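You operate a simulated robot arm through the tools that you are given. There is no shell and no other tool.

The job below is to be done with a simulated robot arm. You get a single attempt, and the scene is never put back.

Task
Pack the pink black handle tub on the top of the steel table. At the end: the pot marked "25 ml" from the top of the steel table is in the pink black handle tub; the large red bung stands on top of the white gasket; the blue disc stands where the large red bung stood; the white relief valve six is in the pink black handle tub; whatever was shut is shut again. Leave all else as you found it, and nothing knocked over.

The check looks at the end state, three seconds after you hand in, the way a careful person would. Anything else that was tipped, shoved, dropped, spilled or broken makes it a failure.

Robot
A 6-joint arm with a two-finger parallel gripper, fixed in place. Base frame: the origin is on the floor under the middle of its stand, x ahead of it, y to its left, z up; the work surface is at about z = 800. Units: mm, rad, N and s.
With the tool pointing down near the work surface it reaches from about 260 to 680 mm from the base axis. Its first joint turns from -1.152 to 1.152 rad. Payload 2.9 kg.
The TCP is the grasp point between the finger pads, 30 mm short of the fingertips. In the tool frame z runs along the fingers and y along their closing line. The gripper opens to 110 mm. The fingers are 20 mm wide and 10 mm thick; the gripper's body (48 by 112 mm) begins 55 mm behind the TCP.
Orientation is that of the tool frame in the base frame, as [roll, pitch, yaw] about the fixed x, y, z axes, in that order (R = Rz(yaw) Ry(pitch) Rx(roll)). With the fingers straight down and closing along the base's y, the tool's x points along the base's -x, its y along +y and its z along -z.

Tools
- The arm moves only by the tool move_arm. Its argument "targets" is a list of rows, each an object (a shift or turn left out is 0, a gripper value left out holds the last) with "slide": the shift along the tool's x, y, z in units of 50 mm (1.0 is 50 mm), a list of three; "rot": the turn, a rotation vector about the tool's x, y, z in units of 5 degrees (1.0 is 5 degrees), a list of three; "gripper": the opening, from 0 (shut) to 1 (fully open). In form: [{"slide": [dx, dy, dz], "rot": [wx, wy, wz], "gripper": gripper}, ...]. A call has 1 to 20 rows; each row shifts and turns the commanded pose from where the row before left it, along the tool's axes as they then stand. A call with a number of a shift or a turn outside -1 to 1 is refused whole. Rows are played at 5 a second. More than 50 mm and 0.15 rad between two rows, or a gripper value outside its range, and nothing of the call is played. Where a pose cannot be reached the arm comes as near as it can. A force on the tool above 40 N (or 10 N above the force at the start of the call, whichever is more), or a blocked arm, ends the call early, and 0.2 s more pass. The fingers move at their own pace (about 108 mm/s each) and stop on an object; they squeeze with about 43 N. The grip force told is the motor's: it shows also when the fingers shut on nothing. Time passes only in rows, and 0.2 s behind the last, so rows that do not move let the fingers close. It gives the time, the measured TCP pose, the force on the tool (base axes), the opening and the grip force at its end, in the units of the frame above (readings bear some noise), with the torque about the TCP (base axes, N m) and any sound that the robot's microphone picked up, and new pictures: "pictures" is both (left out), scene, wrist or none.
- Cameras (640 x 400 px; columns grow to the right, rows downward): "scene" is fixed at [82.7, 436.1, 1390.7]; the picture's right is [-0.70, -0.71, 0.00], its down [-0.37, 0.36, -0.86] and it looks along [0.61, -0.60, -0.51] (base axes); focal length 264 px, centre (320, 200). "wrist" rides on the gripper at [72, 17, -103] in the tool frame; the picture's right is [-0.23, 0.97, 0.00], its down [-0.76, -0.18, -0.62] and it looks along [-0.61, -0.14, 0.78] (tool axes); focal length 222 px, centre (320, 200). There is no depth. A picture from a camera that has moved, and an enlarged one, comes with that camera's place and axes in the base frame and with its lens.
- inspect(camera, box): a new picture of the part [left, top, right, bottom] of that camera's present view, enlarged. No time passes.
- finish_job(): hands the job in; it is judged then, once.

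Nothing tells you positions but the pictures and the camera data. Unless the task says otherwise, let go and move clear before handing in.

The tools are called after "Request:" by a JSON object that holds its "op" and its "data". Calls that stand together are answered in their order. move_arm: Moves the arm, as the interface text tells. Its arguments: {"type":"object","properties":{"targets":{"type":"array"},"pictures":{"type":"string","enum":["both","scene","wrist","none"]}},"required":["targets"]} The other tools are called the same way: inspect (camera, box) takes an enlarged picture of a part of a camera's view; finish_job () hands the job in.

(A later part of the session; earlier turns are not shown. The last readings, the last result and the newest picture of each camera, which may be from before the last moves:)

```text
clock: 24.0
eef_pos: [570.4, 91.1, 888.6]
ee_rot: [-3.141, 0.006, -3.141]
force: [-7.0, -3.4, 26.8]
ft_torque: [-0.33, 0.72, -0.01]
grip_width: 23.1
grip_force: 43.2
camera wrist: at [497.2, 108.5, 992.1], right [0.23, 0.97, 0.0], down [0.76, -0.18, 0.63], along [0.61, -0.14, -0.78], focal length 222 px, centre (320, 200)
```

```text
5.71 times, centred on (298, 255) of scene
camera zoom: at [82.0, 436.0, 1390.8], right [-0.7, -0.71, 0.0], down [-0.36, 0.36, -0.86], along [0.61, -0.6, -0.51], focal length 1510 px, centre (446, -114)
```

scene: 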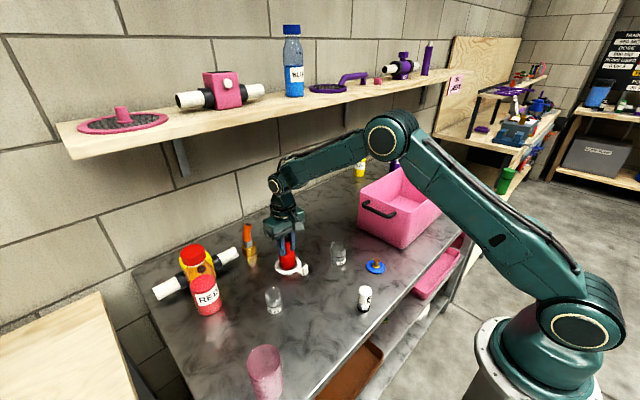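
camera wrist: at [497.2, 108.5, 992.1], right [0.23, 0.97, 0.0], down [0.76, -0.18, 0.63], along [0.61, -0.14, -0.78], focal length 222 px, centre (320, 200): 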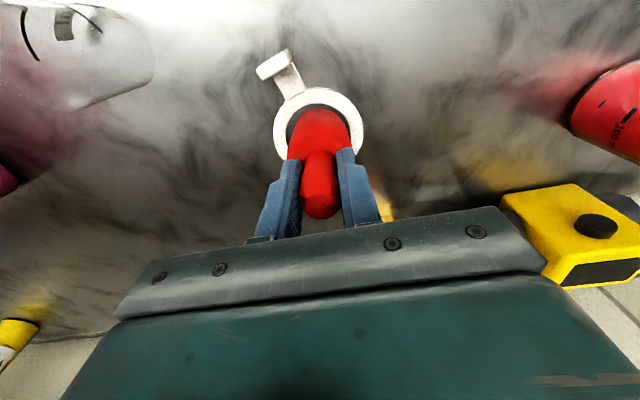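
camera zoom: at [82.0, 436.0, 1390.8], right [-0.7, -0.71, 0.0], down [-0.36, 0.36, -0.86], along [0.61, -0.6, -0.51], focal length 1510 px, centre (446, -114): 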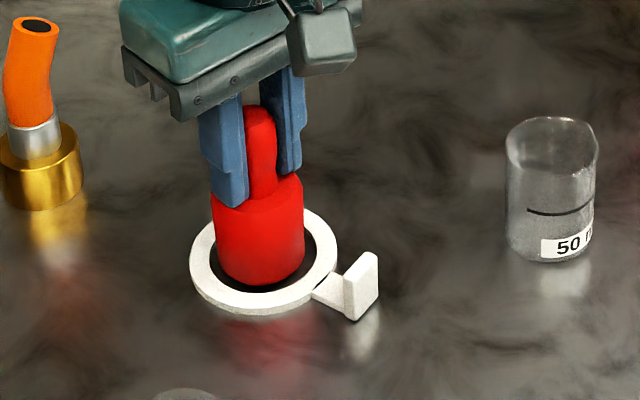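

Contact came about 4-5 mm above table level with the force centred, so the gasket supports the bung across its centre. I'll relieve the force, release, and check that the bung stays put.

Request:
{"op": "move_arm", "data": {"targets": [{"slide": [0, 0, -0.05]}, {"slide": [0, 0, 0]}, {"slide": [0, 0, 0], "gripper": 0.28}, {"slide": [0, 0, 0], "gripper": 0.4}, {"slide": [0, 0, 0]}, {"slide": [0, 0, 0]}]}}

Request:
{"op": "inspect", "data": {"camera": "scene", "box": [250, 220, 346, 290]}}

Request:
{"op": "inspect", "data": {"camera": "wrist", "box": [240, 80, 400, 240]}}

```text
clock: 25.4
eef_pos: [570.0, 91.5, 889.7]
ee_rot: [-3.141, 0.0, 3.141]
force: [0.6, -0.6, 0.0]
ft_torque: [-0.01, 0.0, 0.0]
grip_width: 44.3
grip_force: 0.0
camera wrist: at [496.7, 108.9, 992.8], right [0.23, 0.97, 0.0], down [0.76, -0.18, 0.62], along [0.61, -0.14, -0.78], focal length 222 px, centre (320, 200)
```

scene: 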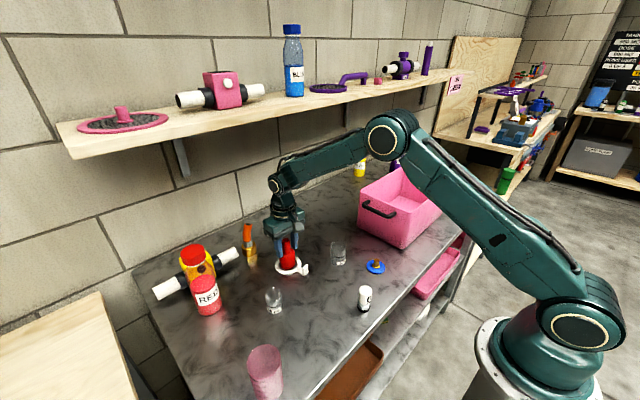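
wrist: 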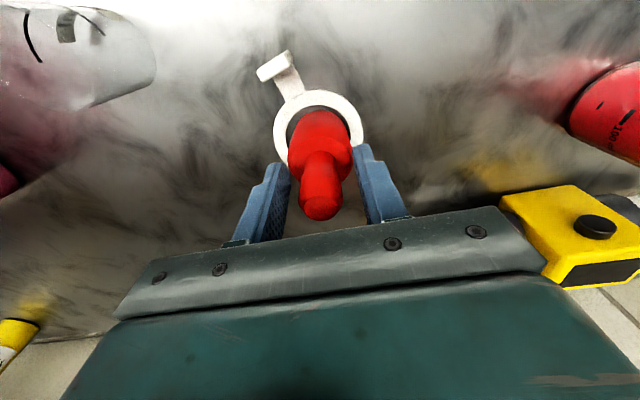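

```text
5.71 times, centred on (298, 255) of scene
camera zoom: at [82.7, 436.1, 1390.7], right [-0.7, -0.71, 0.0], down [-0.37, 0.36, -0.86], along [0.61, -0.6, -0.51], focal length 1510 px, centre (446, -114)
```

zoom: 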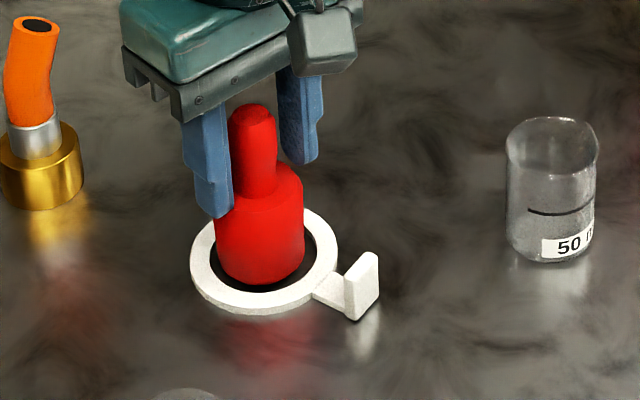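

```text
2.50 times, centred on (320, 160) of wrist
camera zoom: at [496.7, 108.9, 992.8], right [0.23, 0.97, 0.0], down [0.76, -0.18, 0.62], along [0.61, -0.14, -0.78], focal length 555 px, centre (320, 300)
```

zoom: 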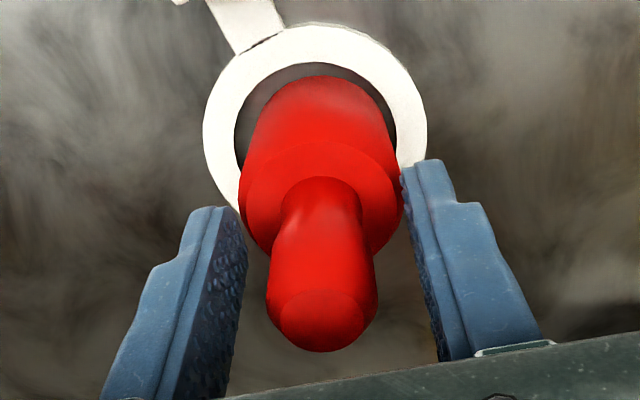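

Request:
{"op": "inspect", "data": {"camera": "scene", "box": [272, 246, 304, 276]}}

Request:
{"op": "inspect", "data": {"camera": "wrist", "box": [266, 80, 374, 150]}}

```text
13.33 times, centred on (288, 261) of scene
camera zoom: at [82.7, 436.1, 1390.7], right [-0.7, -0.71, 0.0], down [-0.37, 0.36, -0.86], along [0.61, -0.6, -0.51], focal length 3524 px, centre (747, -613)
```

zoom: 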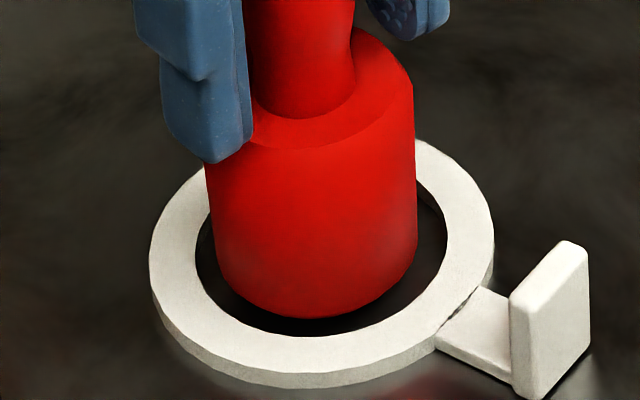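

```text
5.71 times, centred on (320, 115) of wrist
camera zoom: at [496.7, 108.9, 992.8], right [0.23, 0.97, 0.0], down [0.76, -0.18, 0.62], along [0.61, -0.14, -0.78], focal length 1269 px, centre (320, 686)
```

zoom: 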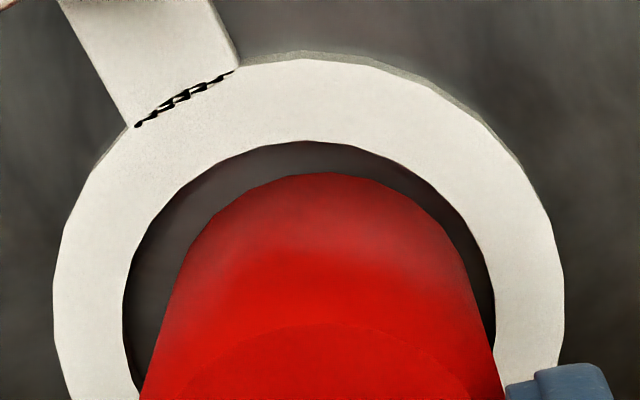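

The scene and wrist views agree that the bung stands at ring-top level, centred within about 1 mm. I'll rise clear and move over to the blue disc.

Request:
{"op": "move_arm", "data": {"targets": [{"slide": [0, 0, -0.3]}, {"slide": [0, 0, -0.4]}, {"slide": [0, 0, -0.4]}, {"slide": [0.63, -0.623, 0], "gripper": 0.6}, {"slide": [0.63, -0.623, 0]}, {"slide": [0.63, -0.623, 0]}, {"slide": [0.63, -0.623, 0]}, {"slide": [0.63, -0.623, 0]}, {"slide": [0.63, -0.623, 0]}, {"slide": [0, 0, 0]}, {"slide": [0, 0, 0]}]}}

Request:
{"op": "inspect", "data": {"camera": "scene", "box": [240, 210, 400, 320]}}

Request:
{"op": "inspect", "data": {"camera": "wrist", "box": [240, 80, 400, 240]}}

```text
clock: 27.8
eef_pos: [380.5, -97.6, 943.4]
ee_rot: [-3.141, 0.001, -3.141]
force: [-0.6, 0.0, -0.1]
ft_torque: [0.03, -0.02, -0.02]
grip_width: 66.0
grip_force: 0.1
camera wrist: at [307.5, -79.2, 1047.5], right [0.23, 0.97, 0.0], down [0.76, -0.18, 0.62], along [0.61, -0.14, -0.78], focal length 222 px, centre (320, 200)
```

scene: 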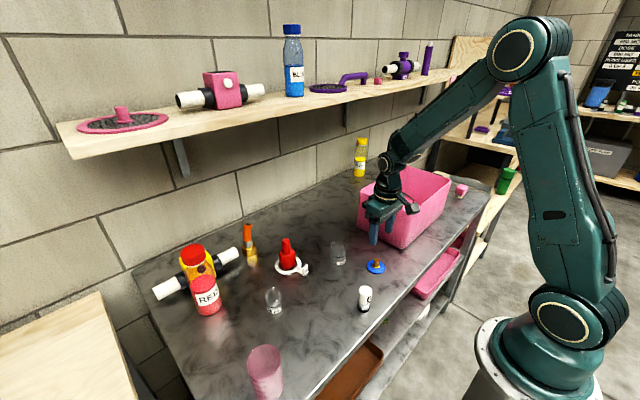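
wrist: 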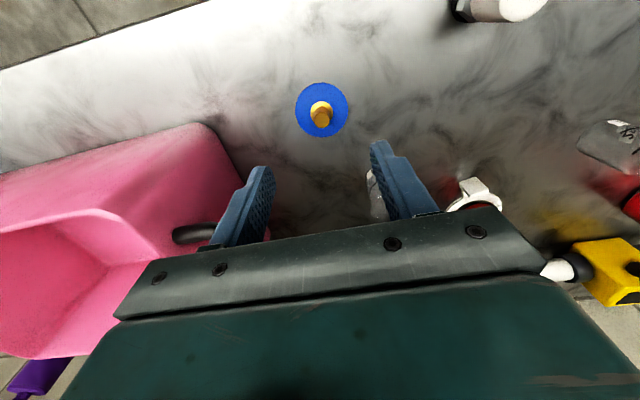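

```text
3.64 times, centred on (320, 265) of scene
camera zoom: at [82.7, 436.1, 1390.7], right [-0.7, -0.71, 0.0], down [-0.37, 0.36, -0.86], along [0.61, -0.6, -0.51], focal length 961 px, centre (320, -36)
```

zoom: 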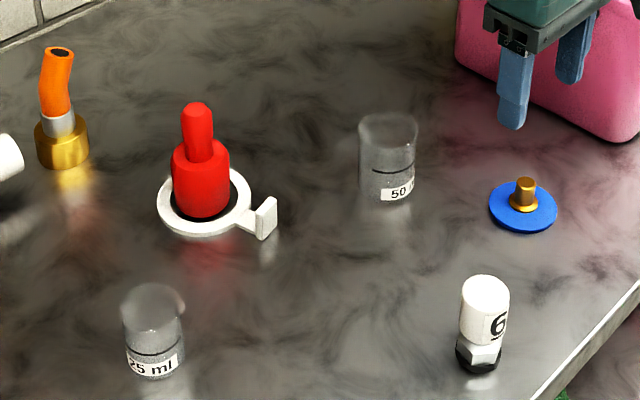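

```text
2.50 times, centred on (320, 160) of wrist
camera zoom: at [307.5, -79.2, 1047.5], right [0.23, 0.97, 0.0], down [0.76, -0.18, 0.62], along [0.61, -0.14, -0.78], focal length 555 px, centre (320, 300)
```

zoom: 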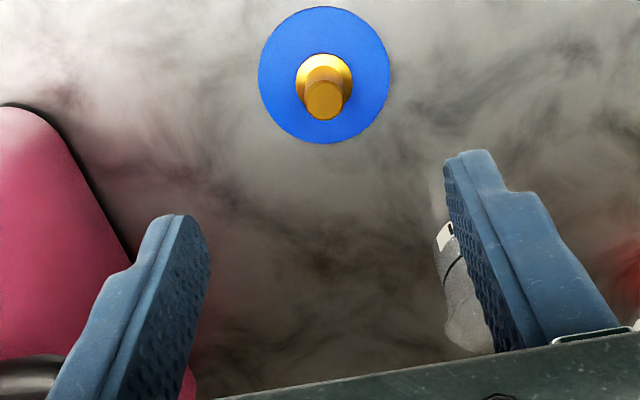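

The bung stands well on the gasket. The disc's knob is at about (378, -95), with its top near z 835. I'll align over it and come down close to check before gripping.

Request:
{"op": "move_arm", "data": {"targets": [{"slide": [0.04, 0.048, 0.5]}, {"slide": [0, 0, 0.7]}, {"slide": [0, 0, 0.5]}, {"slide": [0, 0, 0.2]}, {"slide": [0, 0, 0]}, {"slide": [0, 0, 0]}]}}

Request:
{"op": "inspect", "data": {"camera": "wrist", "box": [240, 100, 400, 240]}}

Request:
{"op": "inspect", "data": {"camera": "scene", "box": [345, 230, 409, 280]}}

```text
clock: 29.2
eef_pos: [377.6, -94.6, 849.1]
ee_rot: [-3.14, 0.001, -3.141]
force: [-0.4, 0.1, 0.6]
ft_torque: [0.02, -0.02, 0.02]
grip_width: 66.0
grip_force: 0.2
camera wrist: at [305.7, -77.2, 952.5], right [0.23, 0.97, 0.0], down [0.76, -0.18, 0.62], along [0.61, -0.14, -0.78], focal length 222 px, centre (320, 200)
```

scene: 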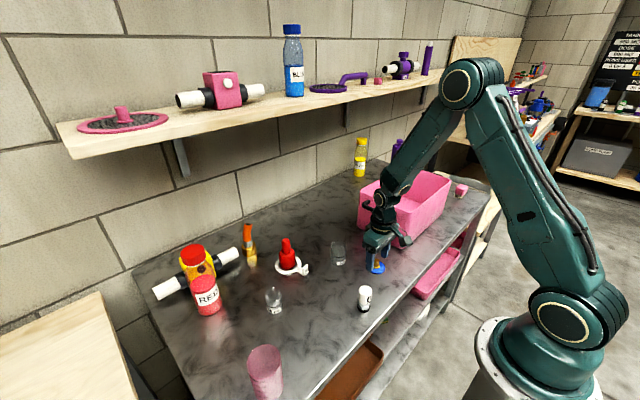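
wrist: 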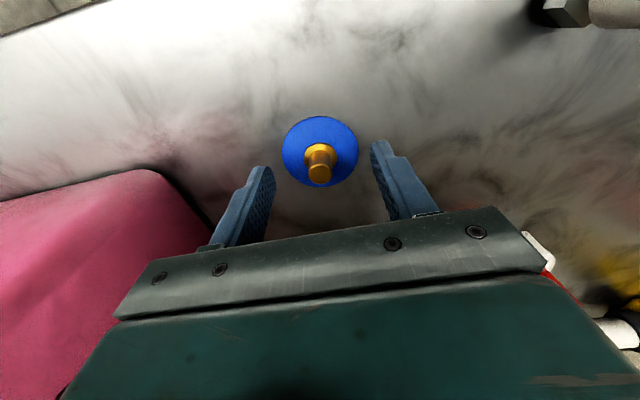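

```text
2.86 times, centred on (320, 170) of wrist
camera zoom: at [305.7, -77.2, 952.5], right [0.23, 0.97, 0.0], down [0.76, -0.18, 0.62], along [0.61, -0.14, -0.78], focal length 635 px, centre (320, 286)
```

zoom: 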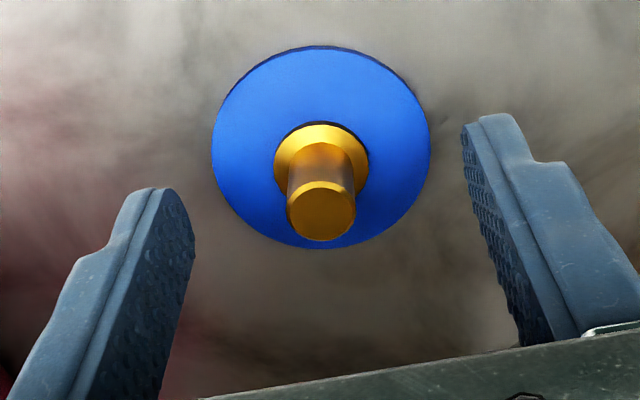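

```text
8.00 times, centred on (377, 255) of scene
camera zoom: at [82.7, 436.1, 1390.7], right [-0.7, -0.71, 0.0], down [-0.37, 0.36, -0.86], along [0.61, -0.6, -0.51], focal length 2114 px, centre (-136, -240)
```

zoom: 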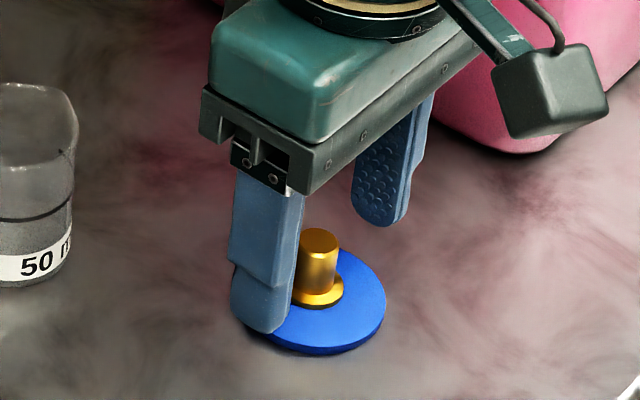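

The knob is centred between the fingers. I'll lower 5 mm and grip it, then do a small test lift.

Request:
{"op": "move_arm", "data": {"targets": [{"slide": [0, 0.01, 0.1]}, {"slide": [0, 0, 0]}, {"gripper": 0.3}, {"gripper": 0.3}, {"gripper": 0.0}, {"gripper": 0.0}, {"gripper": 0.0}, {"slide": [0, 0, -0.1]}, {"slide": [0, 0, -0.3]}, {"slide": [0, 0, 0]}, {"slide": [0, 0, 0]}]}}

Request:
{"op": "inspect", "data": {"camera": "wrist", "box": [240, 100, 400, 240]}}

Request:
{"op": "inspect", "data": {"camera": "scene", "box": [345, 230, 409, 280]}}

```text
clock: 31.6
eef_pos: [377.7, -95.5, 863.5]
ee_rot: [-3.141, 0.0, -3.141]
force: [-0.2, -0.4, -0.2]
ft_torque: [0.01, 0.01, 0.01]
grip_width: 13.7
grip_force: 43.5
camera wrist: at [306.0, -77.7, 968.6], right [0.23, 0.97, 0.0], down [0.76, -0.18, 0.62], along [0.61, -0.14, -0.78], focal length 222 px, centre (320, 200)
```

scene: 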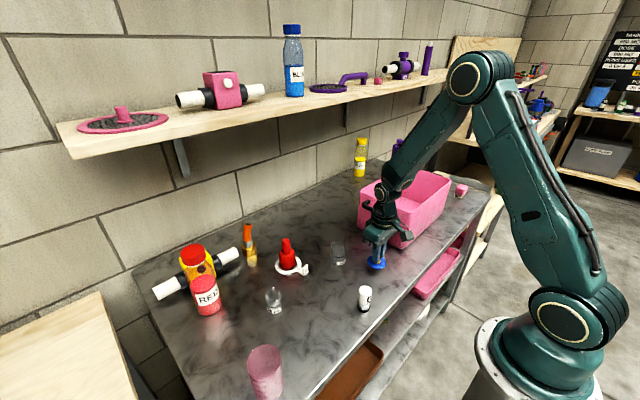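
wrist: 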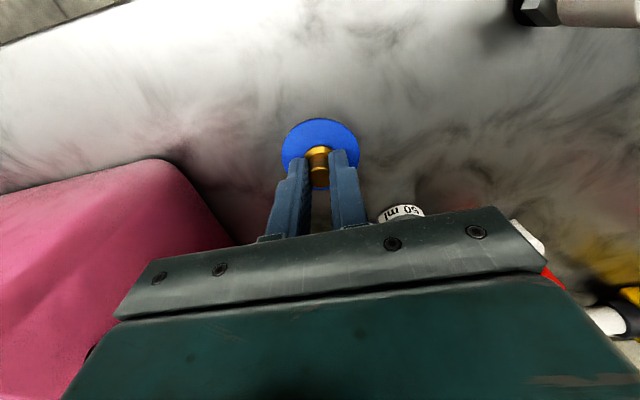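

```text
2.86 times, centred on (320, 170) of wrist
camera zoom: at [306.0, -77.7, 968.6], right [0.23, 0.97, 0.0], down [0.76, -0.18, 0.62], along [0.61, -0.14, -0.78], focal length 635 px, centre (320, 286)
```

zoom: 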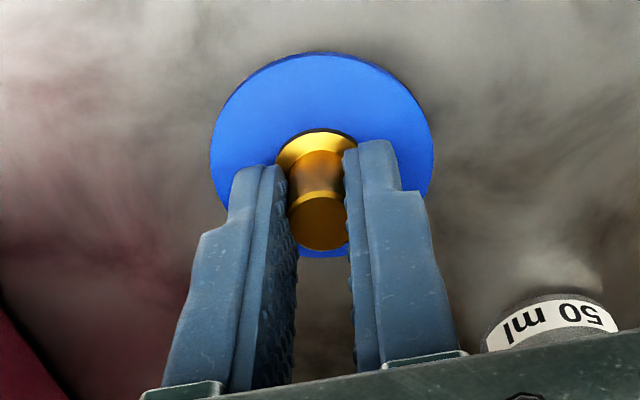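

```text
8.00 times, centred on (377, 255) of scene
camera zoom: at [82.7, 436.1, 1390.7], right [-0.7, -0.71, 0.0], down [-0.37, 0.36, -0.86], along [0.61, -0.6, -0.51], focal length 2114 px, centre (-136, -240)
```

zoom: 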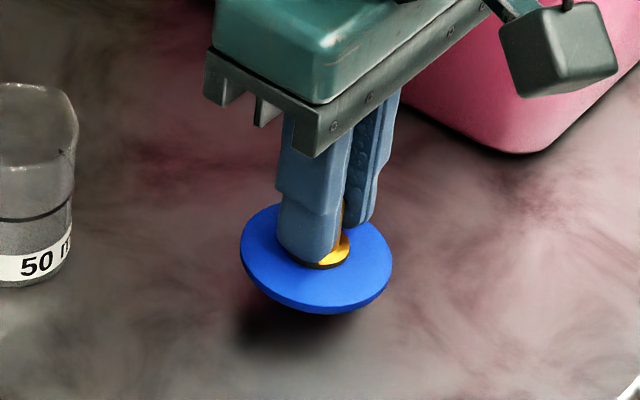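

The disc is held securely. I'll lift it well above the pots and carry it to where the bung stood, at (499, 365).

Request:
{"op": "move_arm", "data": {"targets": [{"slide": [0, 0, -0.5]}, {"slide": [0, 0, -0.7]}, {"slide": [0, 0, -0.8]}, {"slide": [-0.202, 0.7662, 0]}, {"slide": [-0.202, 0.7662, 0]}, {"slide": [-0.202, 0.7662, 0]}, {"slide": [-0.202, 0.7662, 0]}, {"slide": [-0.202, 0.7662, 0]}, {"slide": [-0.202, 0.7662, 0]}, {"slide": [-0.202, 0.7662, 0]}, {"slide": [-0.202, 0.7662, 0]}, {"slide": [-0.202, 0.7662, 0]}, {"slide": [-0.202, 0.7662, 0]}, {"slide": [-0.202, 0.7662, 0]}, {"slide": [-0.202, 0.7662, 0]}, {"slide": [0, 0, 0]}, {"slide": [0, 0, 0]}]}}

Request:
{"op": "inspect", "data": {"camera": "scene", "box": [140, 240, 300, 350]}}

```text
clock: 35.2
eef_pos: [500.3, 365.2, 963.1]
ee_rot: [-3.141, 0.0, 3.141]
force: [-0.4, 0.1, -0.1]
ft_torque: [-0.01, -0.01, 0.02]
grip_width: 13.5
grip_force: 42.9
camera wrist: at [428.0, 383.3, 1066.9], right [0.23, 0.97, 0.0], down [0.76, -0.18, 0.62], along [0.61, -0.14, -0.78], focal length 222 px, centre (320, 200)
```

scene: 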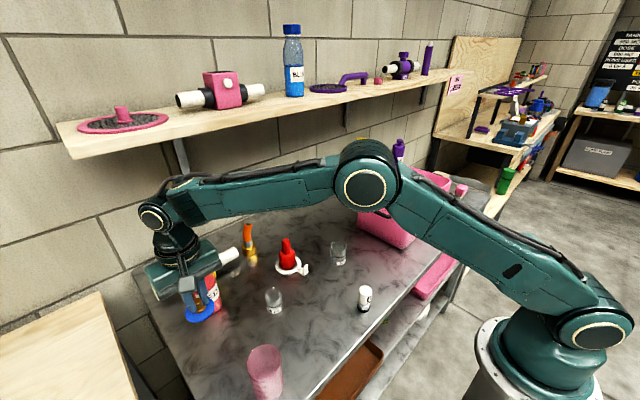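
wrist: 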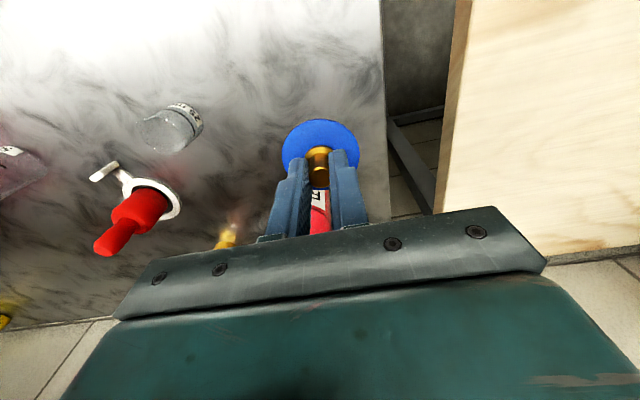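

```text
3.64 times, centred on (220, 295) of scene
camera zoom: at [82.7, 436.1, 1390.7], right [-0.7, -0.71, 0.0], down [-0.37, 0.36, -0.86], along [0.61, -0.6, -0.51], focal length 961 px, centre (684, -146)
```

zoom: 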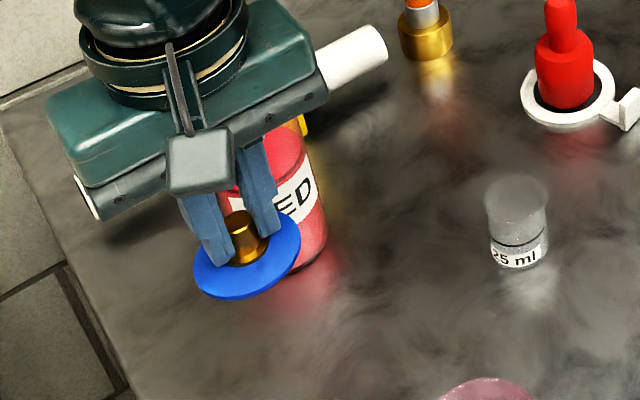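

The disc is in position above the bung's old spot. I'll lower it most of the way, then in small steps until contact.

Request:
{"op": "move_arm", "data": {"targets": [{"slide": [0, 0, 0.6]}, {"slide": [0, 0, 0.7]}, {"slide": [0, 0, 0.6]}, {"slide": [0, 0, 0.35]}, {"slide": [0, 0, 0.05]}, {"slide": [0, 0, 0]}], "pictures": "none"}}

Request:
{"op": "move_arm", "data": {"targets": [{"slide": [0, 0, 0.03]}, {"slide": [0, 0, 0.02]}, {"slide": [0, 0, 0]}], "pictures": "none"}}

Request:
{"op": "move_arm", "data": {"targets": [{"slide": [0, 0, 0.02]}, {"slide": [0, 0, 0]}]}}

```text
clock: 36.6
eef_pos: [499.2, 366.1, 850.7]
ee_rot: [3.142, 0.002, -3.141]
force: [-0.7, -0.1, -0.1]
ft_torque: [0.03, 0.02, 0.01]
grip_width: 13.8
grip_force: 42.8
```

```text
clock: 37.4
eef_pos: [498.5, 366.5, 847.0]
ee_rot: [3.141, 0.002, -3.14]
force: [-1.2, 0.0, -0.7]
ft_torque: [-0.01, 0.0, -0.01]
grip_width: 13.6
grip_force: 43.3
```

```text
clock: 38.0
eef_pos: [500.4, 364.6, 846.4]
ee_rot: [-3.141, 0.001, -3.141]
force: [0.5, 0.1, -0.4]
ft_torque: [0.03, -0.02, 0.01]
grip_width: 13.7
grip_force: 42.8
camera wrist: at [427.3, 382.5, 949.6], right [0.23, 0.97, 0.0], down [0.76, -0.18, 0.62], along [0.61, -0.14, -0.78], focal length 222 px, centre (320, 200)
```

scene: 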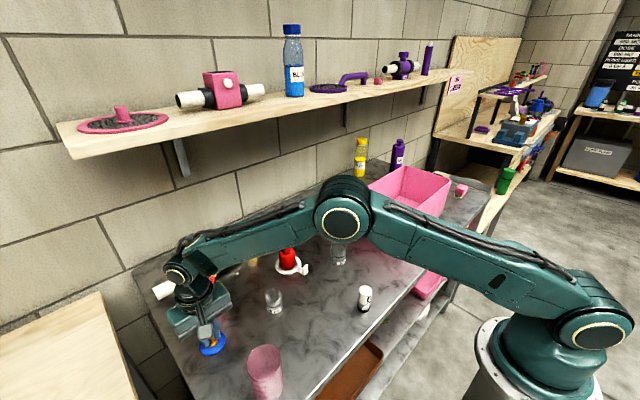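
wrist: 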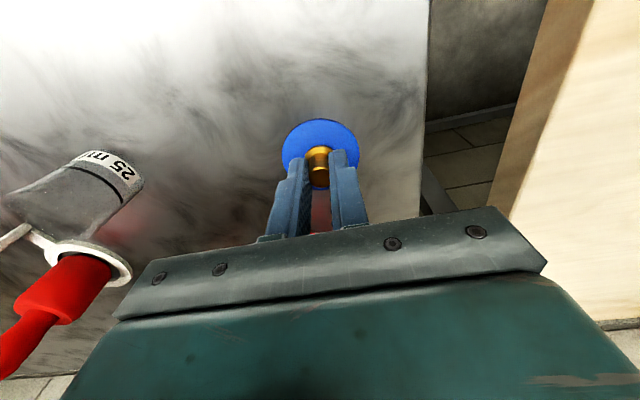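

Request:
{"op": "move_arm", "data": {"targets": [{"slide": [0, 0, 0.02]}, {"slide": [0, 0, 0]}], "pictures": "none"}}

Request:
{"op": "move_arm", "data": {"targets": [{"slide": [0, 0, 0.01]}, {"slide": [0, 0, 0]}], "pictures": "none"}}

```text
clock: 38.6
eef_pos: [499.4, 365.5, 845.4]
ee_rot: [-3.141, 0.001, 3.141]
force: [0.5, -2.1, 4.9]
ft_torque: [-0.07, -0.01, -0.07]
grip_width: 13.8
grip_force: 42.7
```

```text
clock: 39.2
eef_pos: [499.8, 366.3, 846.7]
ee_rot: [3.139, 0.001, -3.14]
force: [-1.0, -3.1, 12.9]
ft_torque: [-0.16, 0.01, -0.04]
grip_width: 13.3
grip_force: 42.8
```

The disc has touched the table. I'll ease off, release, and rise.

Request:
{"op": "move_arm", "data": {"targets": [{"slide": [0, 0, -0.015]}, {"gripper": 0.2}, {"gripper": 0.35}, {"gripper": 0.35}, {"slide": [0, 0, -0.3]}, {"slide": [0, 0, -0.6]}, {"slide": [0, 0, -0.6]}, {"slide": [0, 0, 0]}, {"slide": [0, 0, 0]}]}}

Request:
{"op": "inspect", "data": {"camera": "wrist", "box": [240, 60, 400, 220]}}

Request:
{"op": "inspect", "data": {"camera": "scene", "box": [140, 240, 300, 380]}}

```text
clock: 41.2
eef_pos: [499.7, 362.7, 919.9]
ee_rot: [-3.142, 0.001, 3.141]
force: [0.2, -0.1, -0.2]
ft_torque: [0.01, 0.01, 0.0]
grip_width: 38.6
grip_force: 0.1
camera wrist: at [427.8, 380.9, 1024.1], right [0.23, 0.97, 0.0], down [0.76, -0.18, 0.62], along [0.61, -0.14, -0.78], focal length 222 px, centre (320, 200)
```

scene: 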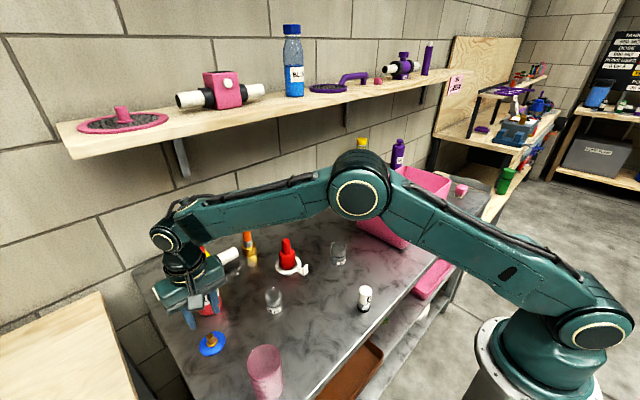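
wrist: 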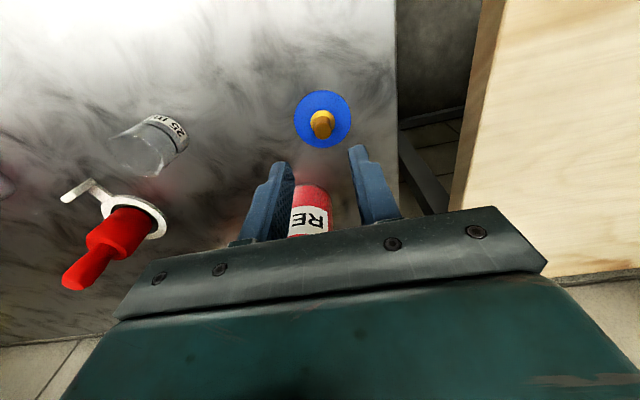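

```text
2.50 times, centred on (320, 140) of wrist
camera zoom: at [427.8, 380.9, 1024.1], right [0.23, 0.97, 0.0], down [0.76, -0.18, 0.62], along [0.61, -0.14, -0.78], focal length 555 px, centre (320, 350)
```

zoom: 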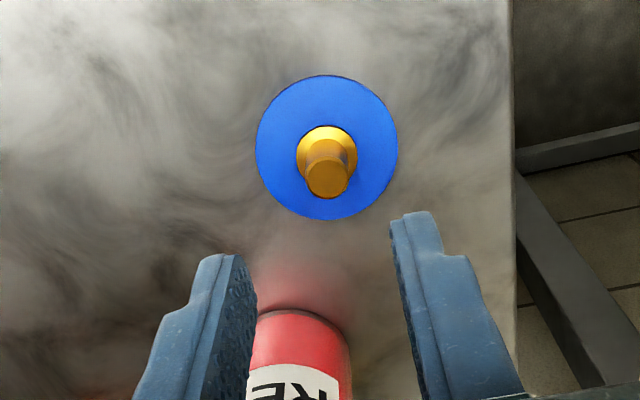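

```text
2.86 times, centred on (220, 310) of scene
camera zoom: at [82.7, 436.1, 1390.7], right [-0.7, -0.71, 0.0], down [-0.37, 0.36, -0.86], along [0.61, -0.6, -0.51], focal length 755 px, centre (606, -114)
```

zoom: 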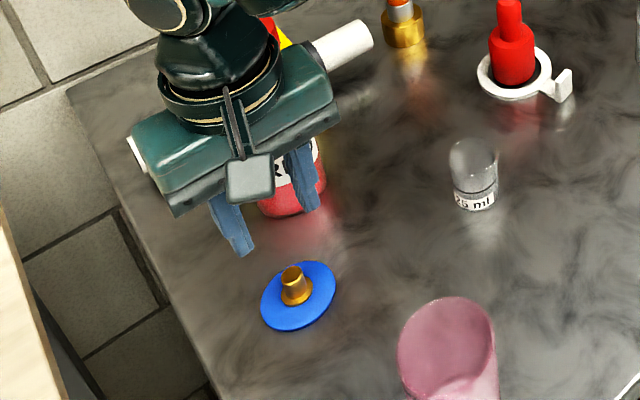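

The disc sits at about (500, 366), where the bung stood. Next is the 25 ml pot near (477, 212), so I'll move above it for a closer look.

Request:
{"op": "move_arm", "data": {"targets": [{"slide": [0.1125, -0.765, -0.07], "gripper": 0.75}, {"slide": [0.1125, -0.765, -0.07]}, {"slide": [0.1125, -0.765, -0.07]}, {"slide": [0.1125, -0.765, -0.07]}, {"slide": [0, 0, 0]}, {"slide": [0, 0, 0]}]}}

Request:
{"op": "inspect", "data": {"camera": "wrist", "box": [240, 60, 400, 220]}}

Request:
{"op": "inspect", "data": {"camera": "scene", "box": [240, 270, 304, 320]}}

```text
clock: 42.6
eef_pos: [477.4, 210.5, 932.7]
ee_rot: [-3.141, 0.0, -3.141]
force: [0.3, 0.3, 0.0]
ft_torque: [0.01, 0.0, 0.02]
grip_width: 82.4
grip_force: 0.0
camera wrist: at [404.6, 228.2, 1037.3], right [0.23, 0.97, 0.0], down [0.76, -0.18, 0.62], along [0.61, -0.14, -0.78], focal length 222 px, centre (320, 200)
```

scene: 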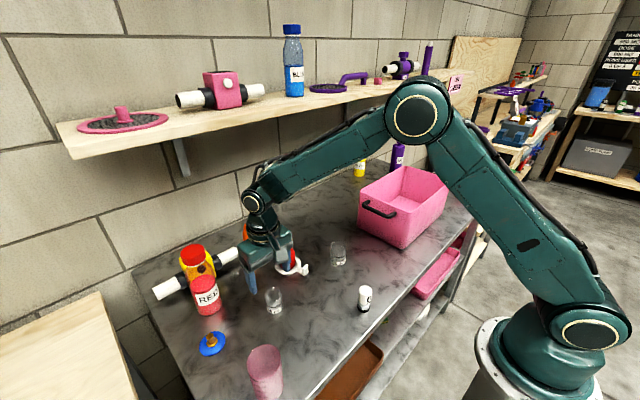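
wrist: 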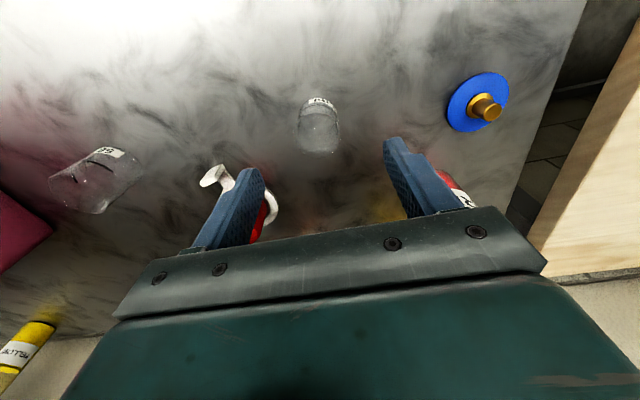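

```text
2.50 times, centred on (320, 140) of wrist
camera zoom: at [404.6, 228.2, 1037.3], right [0.23, 0.97, 0.0], down [0.76, -0.18, 0.62], along [0.61, -0.14, -0.78], focal length 555 px, centre (320, 350)
```

zoom: 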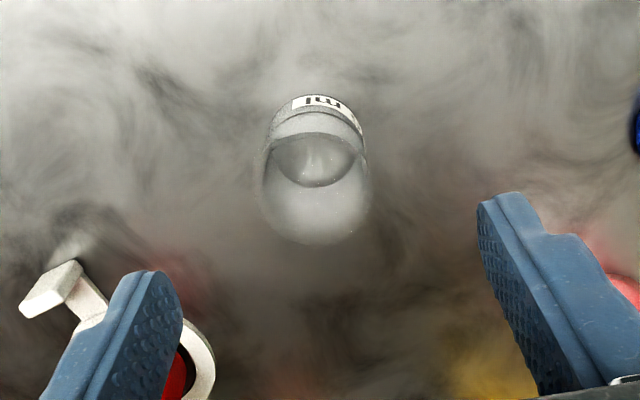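

```text
8.00 times, centred on (272, 295) of scene
camera zoom: at [82.7, 436.1, 1390.7], right [-0.7, -0.71, 0.0], down [-0.37, 0.36, -0.86], along [0.61, -0.6, -0.51], focal length 2114 px, centre (704, -560)
```

zoom: 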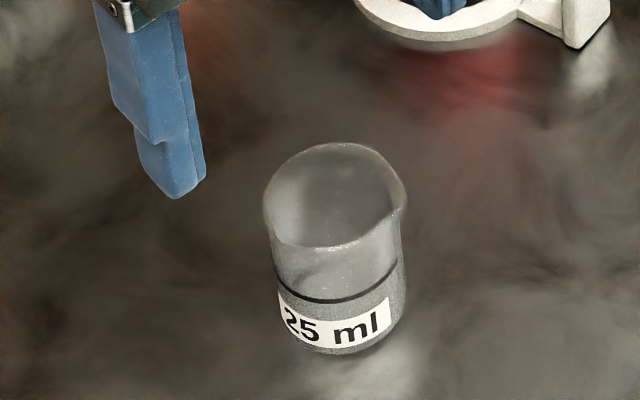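

The 25 ml pot is about 38 mm wide and 50 mm tall, standing at about (479.5, 208). I'll align, lower around it and check before gripping.

Request:
{"op": "move_arm", "data": {"targets": [{"slide": [-0.05, -0.086, 0.4]}, {"slide": [0, 0, 0.6]}, {"slide": [0, 0, 0.4]}, {"slide": [0, 0, 0.2]}, {"slide": [0, 0, 0]}, {"slide": [0, 0, 0]}]}}

Request:
{"op": "inspect", "data": {"camera": "wrist", "box": [220, 60, 420, 220]}}

Request:
{"op": "inspect", "data": {"camera": "scene", "box": [240, 260, 304, 320]}}

```text
clock: 44.0
eef_pos: [479.6, 207.7, 854.1]
ee_rot: [-3.141, 0.001, -3.141]
force: [-0.4, 0.3, 0.5]
ft_torque: [0.01, 0.02, -0.01]
grip_width: 82.7
grip_force: 0.1
camera wrist: at [406.7, 225.3, 957.6], right [0.23, 0.97, 0.0], down [0.76, -0.18, 0.62], along [0.61, -0.14, -0.78], focal length 222 px, centre (320, 200)
```

scene: 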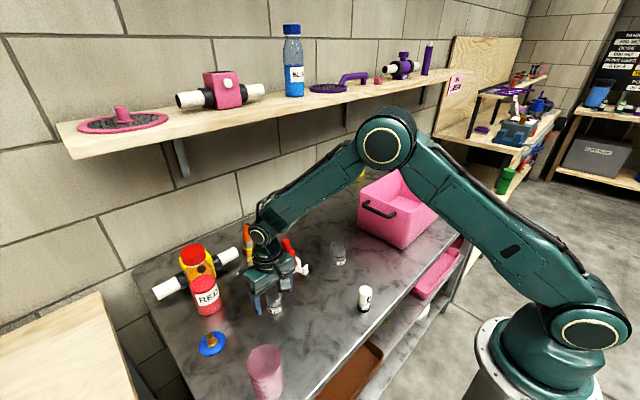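
wrist: 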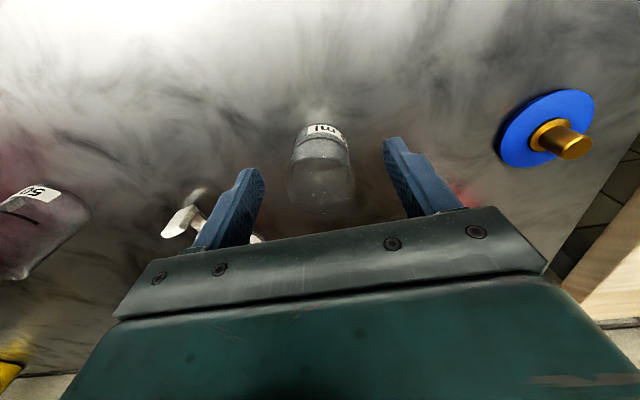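

```text
2.50 times, centred on (320, 140) of wrist
camera zoom: at [406.7, 225.3, 957.6], right [0.23, 0.97, 0.0], down [0.76, -0.18, 0.62], along [0.61, -0.14, -0.78], focal length 555 px, centre (320, 350)
```

zoom: 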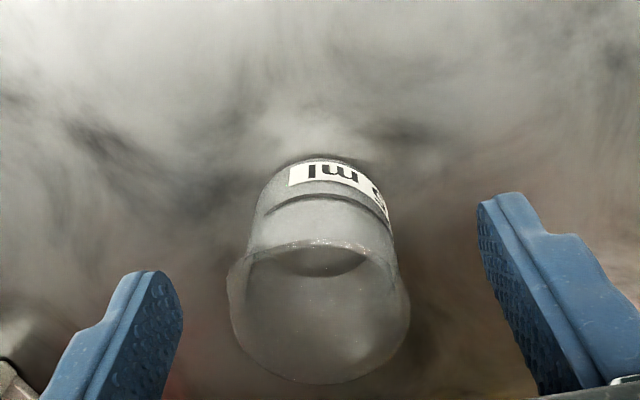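

```text
6.67 times, centred on (272, 290) of scene
camera zoom: at [82.7, 436.1, 1390.7], right [-0.7, -0.71, 0.0], down [-0.37, 0.36, -0.86], along [0.61, -0.6, -0.51], focal length 1762 px, centre (640, -400)
```

zoom: 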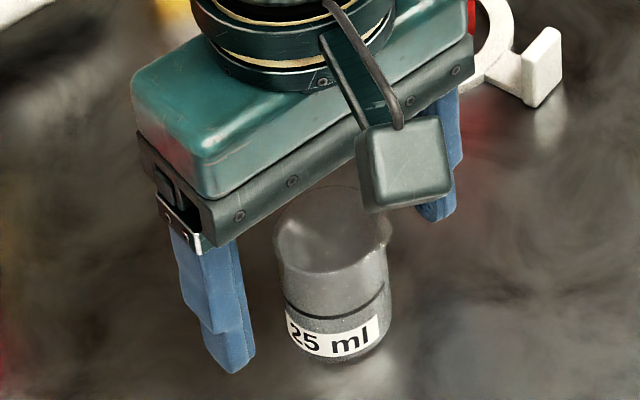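

Request:
{"op": "move_arm", "data": {"targets": [{"slide": [0, 0, 0.2]}, {"slide": [0, 0, 0.18]}, {"slide": [0, 0, 0]}, {"gripper": 0.45}, {"gripper": 0.4}, {"gripper": 0.36}, {"gripper": 0.0}, {"gripper": 0.0}, {"gripper": 0.0}]}}

Request:
{"op": "inspect", "data": {"camera": "wrist", "box": [220, 60, 420, 220]}}

```text
clock: 46.0
eef_pos: [477.6, 208.5, 835.0]
ee_rot: [3.141, -0.001, 3.139]
force: [0.8, 0.3, 0.2]
ft_torque: [0.01, 0.0, -0.03]
grip_width: 39.2
grip_force: 42.8
camera wrist: at [406.5, 225.4, 938.6], right [0.23, 0.97, 0.0], down [0.76, -0.18, 0.62], along [0.61, -0.14, -0.78], focal length 222 px, centre (320, 200)
```

scene: 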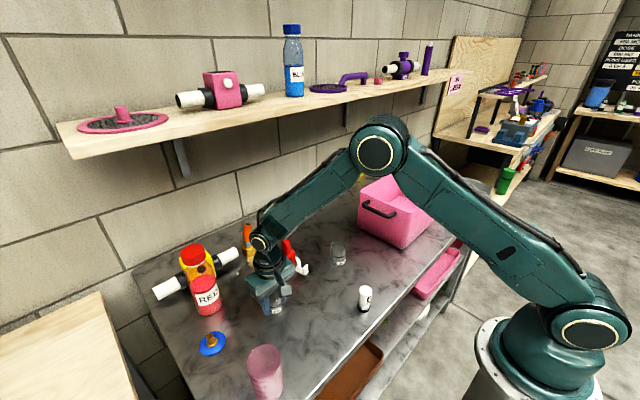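
wrist: 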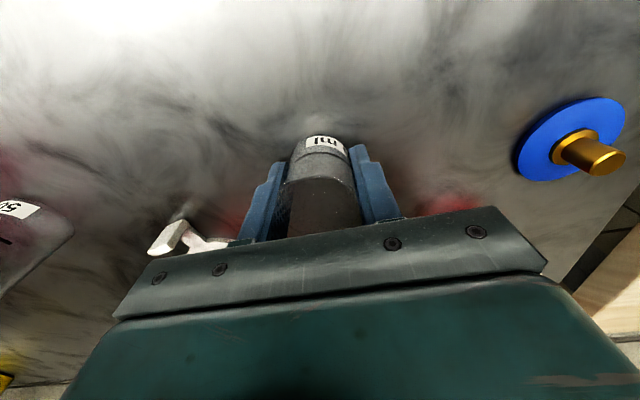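

```text
2.50 times, centred on (320, 140) of wrist
camera zoom: at [406.5, 225.4, 938.6], right [0.23, 0.97, 0.0], down [0.76, -0.18, 0.62], along [0.61, -0.14, -0.78], focal length 555 px, centre (320, 350)
```

zoom: 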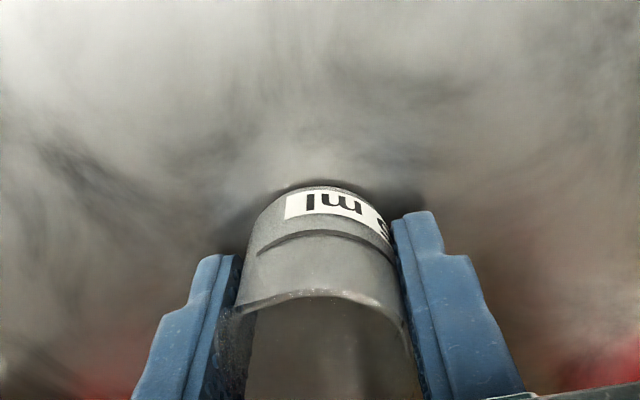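

The pot is held at 39 mm. I'll lift it gently with a short test first.

Request:
{"op": "move_arm", "data": {"targets": [{"slide": [0, 0, -0.1]}, {"slide": [0, 0, -0.2]}, {"slide": [0, 0, -0.3]}, {"slide": [0, 0, -0.2]}, {"slide": [0, 0, 0]}, {"slide": [0, 0, 0]}]}}

Request:
{"op": "inspect", "data": {"camera": "scene", "box": [240, 240, 320, 320]}}

Request:
{"op": "inspect", "data": {"camera": "wrist", "box": [220, 60, 420, 220]}}

```text
clock: 47.4
eef_pos: [480.3, 210.7, 874.8]
ee_rot: [-3.141, 0.0, -3.141]
force: [0.6, 0.2, 0.4]
ft_torque: [0.0, 0.03, 0.01]
grip_width: 38.8
grip_force: 43.1
camera wrist: at [407.5, 227.8, 978.6], right [0.23, 0.97, 0.0], down [0.76, -0.18, 0.62], along [0.61, -0.14, -0.78], focal length 222 px, centre (320, 200)
```

scene: 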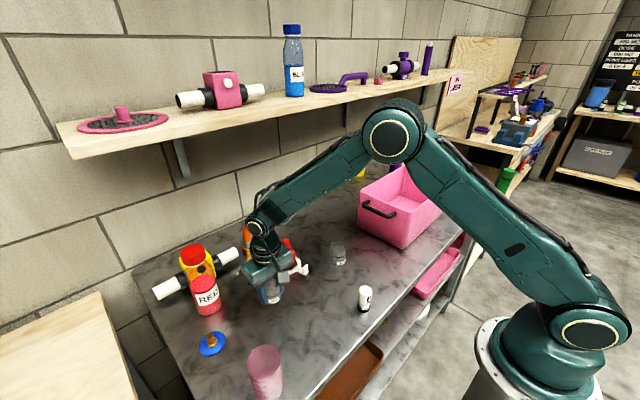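
wrist: 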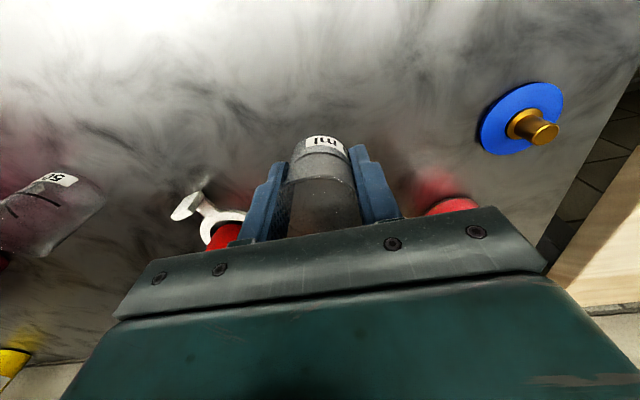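

```text
5.00 times, centred on (280, 280) of scene
camera zoom: at [82.7, 436.1, 1390.7], right [-0.7, -0.71, 0.0], down [-0.37, 0.36, -0.86], along [0.61, -0.6, -0.51], focal length 1322 px, centre (520, -200)
```

zoom: 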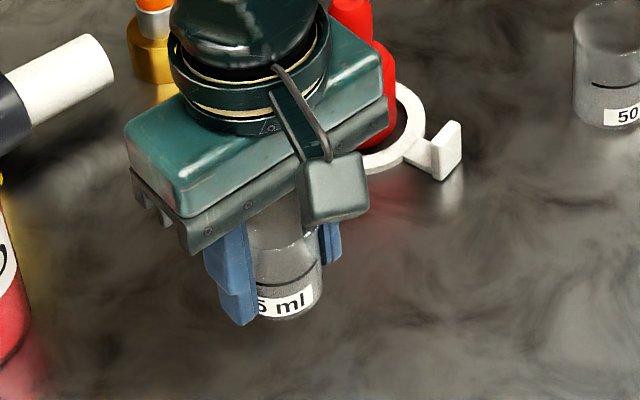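

```text
2.50 times, centred on (320, 140) of wrist
camera zoom: at [407.5, 227.8, 978.6], right [0.23, 0.97, 0.0], down [0.76, -0.18, 0.62], along [0.61, -0.14, -0.78], focal length 555 px, centre (320, 350)
```

zoom: 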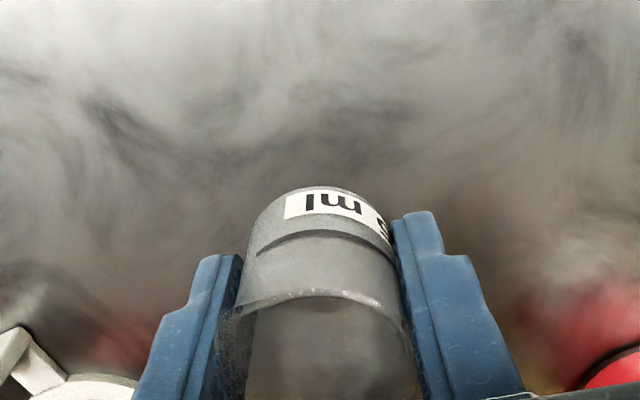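

The pot holds without slip. I'll raise it and carry it above the tub, then look into the tub.

Request:
{"op": "move_arm", "data": {"targets": [{"slide": [0, 0, -0.4]}, {"slide": [0, 0, -0.8]}, {"slide": [0, 0, -0.8]}, {"slide": [0.056, -0.35, -0.0764]}, {"slide": [0.056, -0.6, -0.0764]}, {"slide": [0.056, -0.8, -0.0764]}, {"slide": [0.056, -0.8, -0.0764]}, {"slide": [0.056, -0.8, -0.0764]}, {"slide": [0.056, -0.8, -0.0764]}, {"slide": [0.056, -0.8, -0.0764]}, {"slide": [0.056, -0.8, -0.0764]}, {"slide": [0.056, -0.8, -0.0764]}, {"slide": [0.056, -0.8, -0.0764]}, {"slide": [0.056, -0.8, -0.0764]}, {"slide": [0.056, -0.8, -0.0764]}, {"slide": [0.056, -0.8, -0.0764]}, {"slide": [0.056, -0.41, -0.0764]}, {"slide": [0, 0, 0]}, {"slide": [0, 0, 0]}]}}

Request:
{"op": "inspect", "data": {"camera": "scene", "box": [330, 140, 490, 260]}}

```text
clock: 51.4
eef_pos: [441.9, -299.6, 1027.8]
ee_rot: [3.14, 0.002, -3.141]
force: [-0.7, -1.5, -0.5]
ft_torque: [0.02, 0.03, 0.0]
grip_width: 38.8
grip_force: 42.6
camera wrist: at [369.2, -281.2, 1132.2], right [0.23, 0.97, 0.0], down [0.76, -0.18, 0.62], along [0.61, -0.14, -0.78], focal length 222 px, centre (320, 200)
```

scene: 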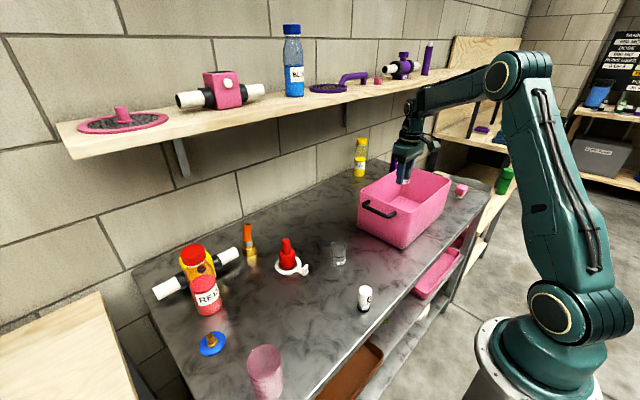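
wrist: 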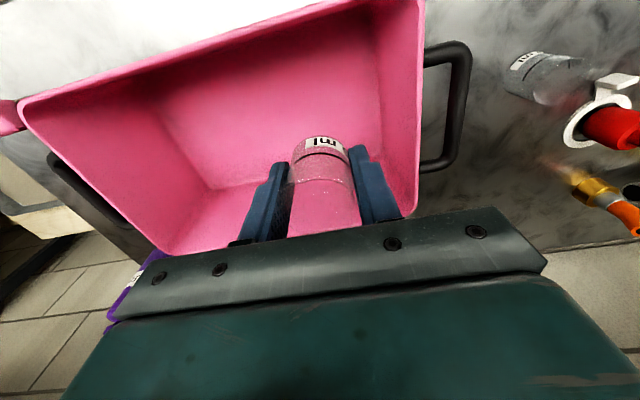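

```text
3.33 times, centred on (410, 200) of scene
camera zoom: at [82.7, 436.1, 1390.7], right [-0.7, -0.71, 0.0], down [-0.37, 0.36, -0.86], along [0.61, -0.6, -0.51], focal length 881 px, centre (20, 200)
```

zoom: 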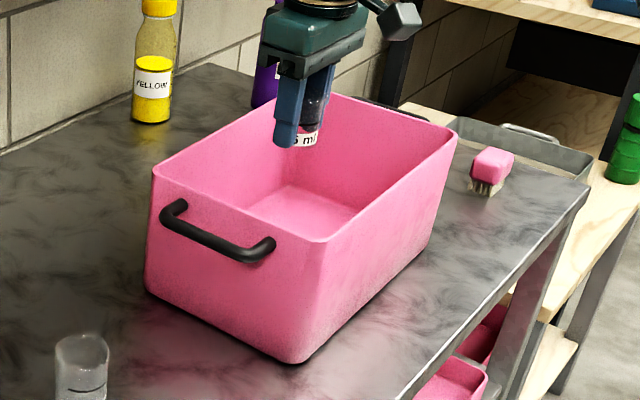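

The tub is empty, with its rim at about z 947 and its interior spanning roughly x 370-546, y -225 to -518. I'll place the pot further in at (475, -390), so the camera housing and palm clear the walls.

Request:
{"op": "move_arm", "data": {"targets": [{"slide": [-0.14, -0.36, 0]}, {"slide": [-0.14, -0.36, 0]}, {"slide": [-0.14, -0.36, 0]}, {"slide": [-0.14, -0.36, 0]}, {"slide": [-0.14, -0.36, 0]}, {"slide": [0, 0, 0]}, {"slide": [0, 0, 0.3]}, {"slide": [0, 0, 0.3]}, {"slide": [0, 0, 0]}]}}

Request:
{"op": "inspect", "data": {"camera": "scene", "box": [330, 140, 490, 260]}}

```text
clock: 53.4
eef_pos: [476.7, -389.8, 998.1]
ee_rot: [-3.139, 0.001, -3.141]
force: [0.3, 0.0, 0.8]
ft_torque: [-0.03, 0.01, -0.02]
grip_width: 38.9
grip_force: 43.1
camera wrist: at [403.6, -371.9, 1101.3], right [0.23, 0.97, 0.0], down [0.76, -0.18, 0.62], along [0.61, -0.14, -0.78], focal length 222 px, centre (320, 200)
```

scene: 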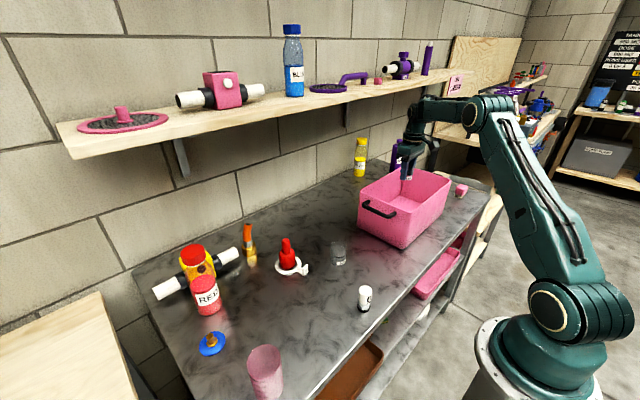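
wrist: 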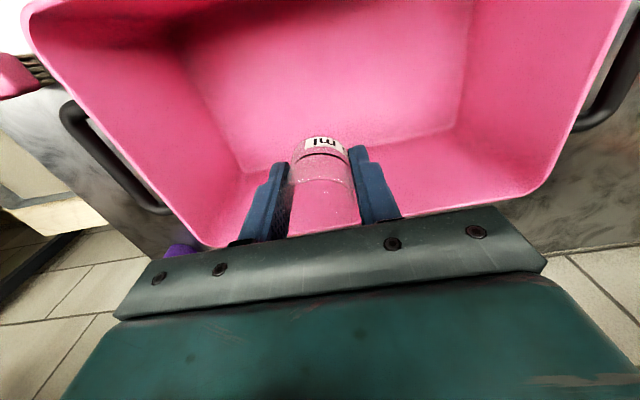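

```text
3.33 times, centred on (410, 200) of scene
camera zoom: at [82.7, 436.1, 1390.7], right [-0.7, -0.71, 0.0], down [-0.37, 0.36, -0.86], along [0.61, -0.6, -0.51], focal length 881 px, centre (20, 200)
```

zoom: 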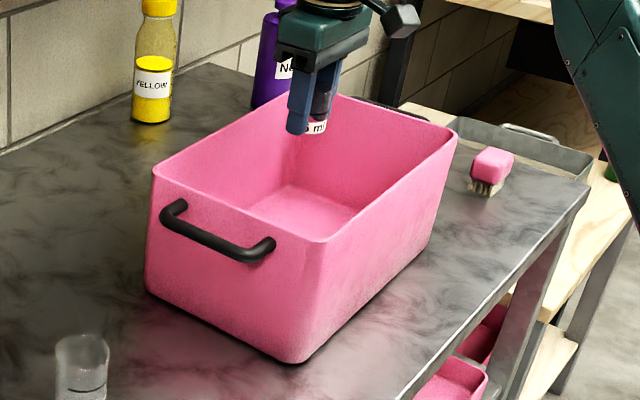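

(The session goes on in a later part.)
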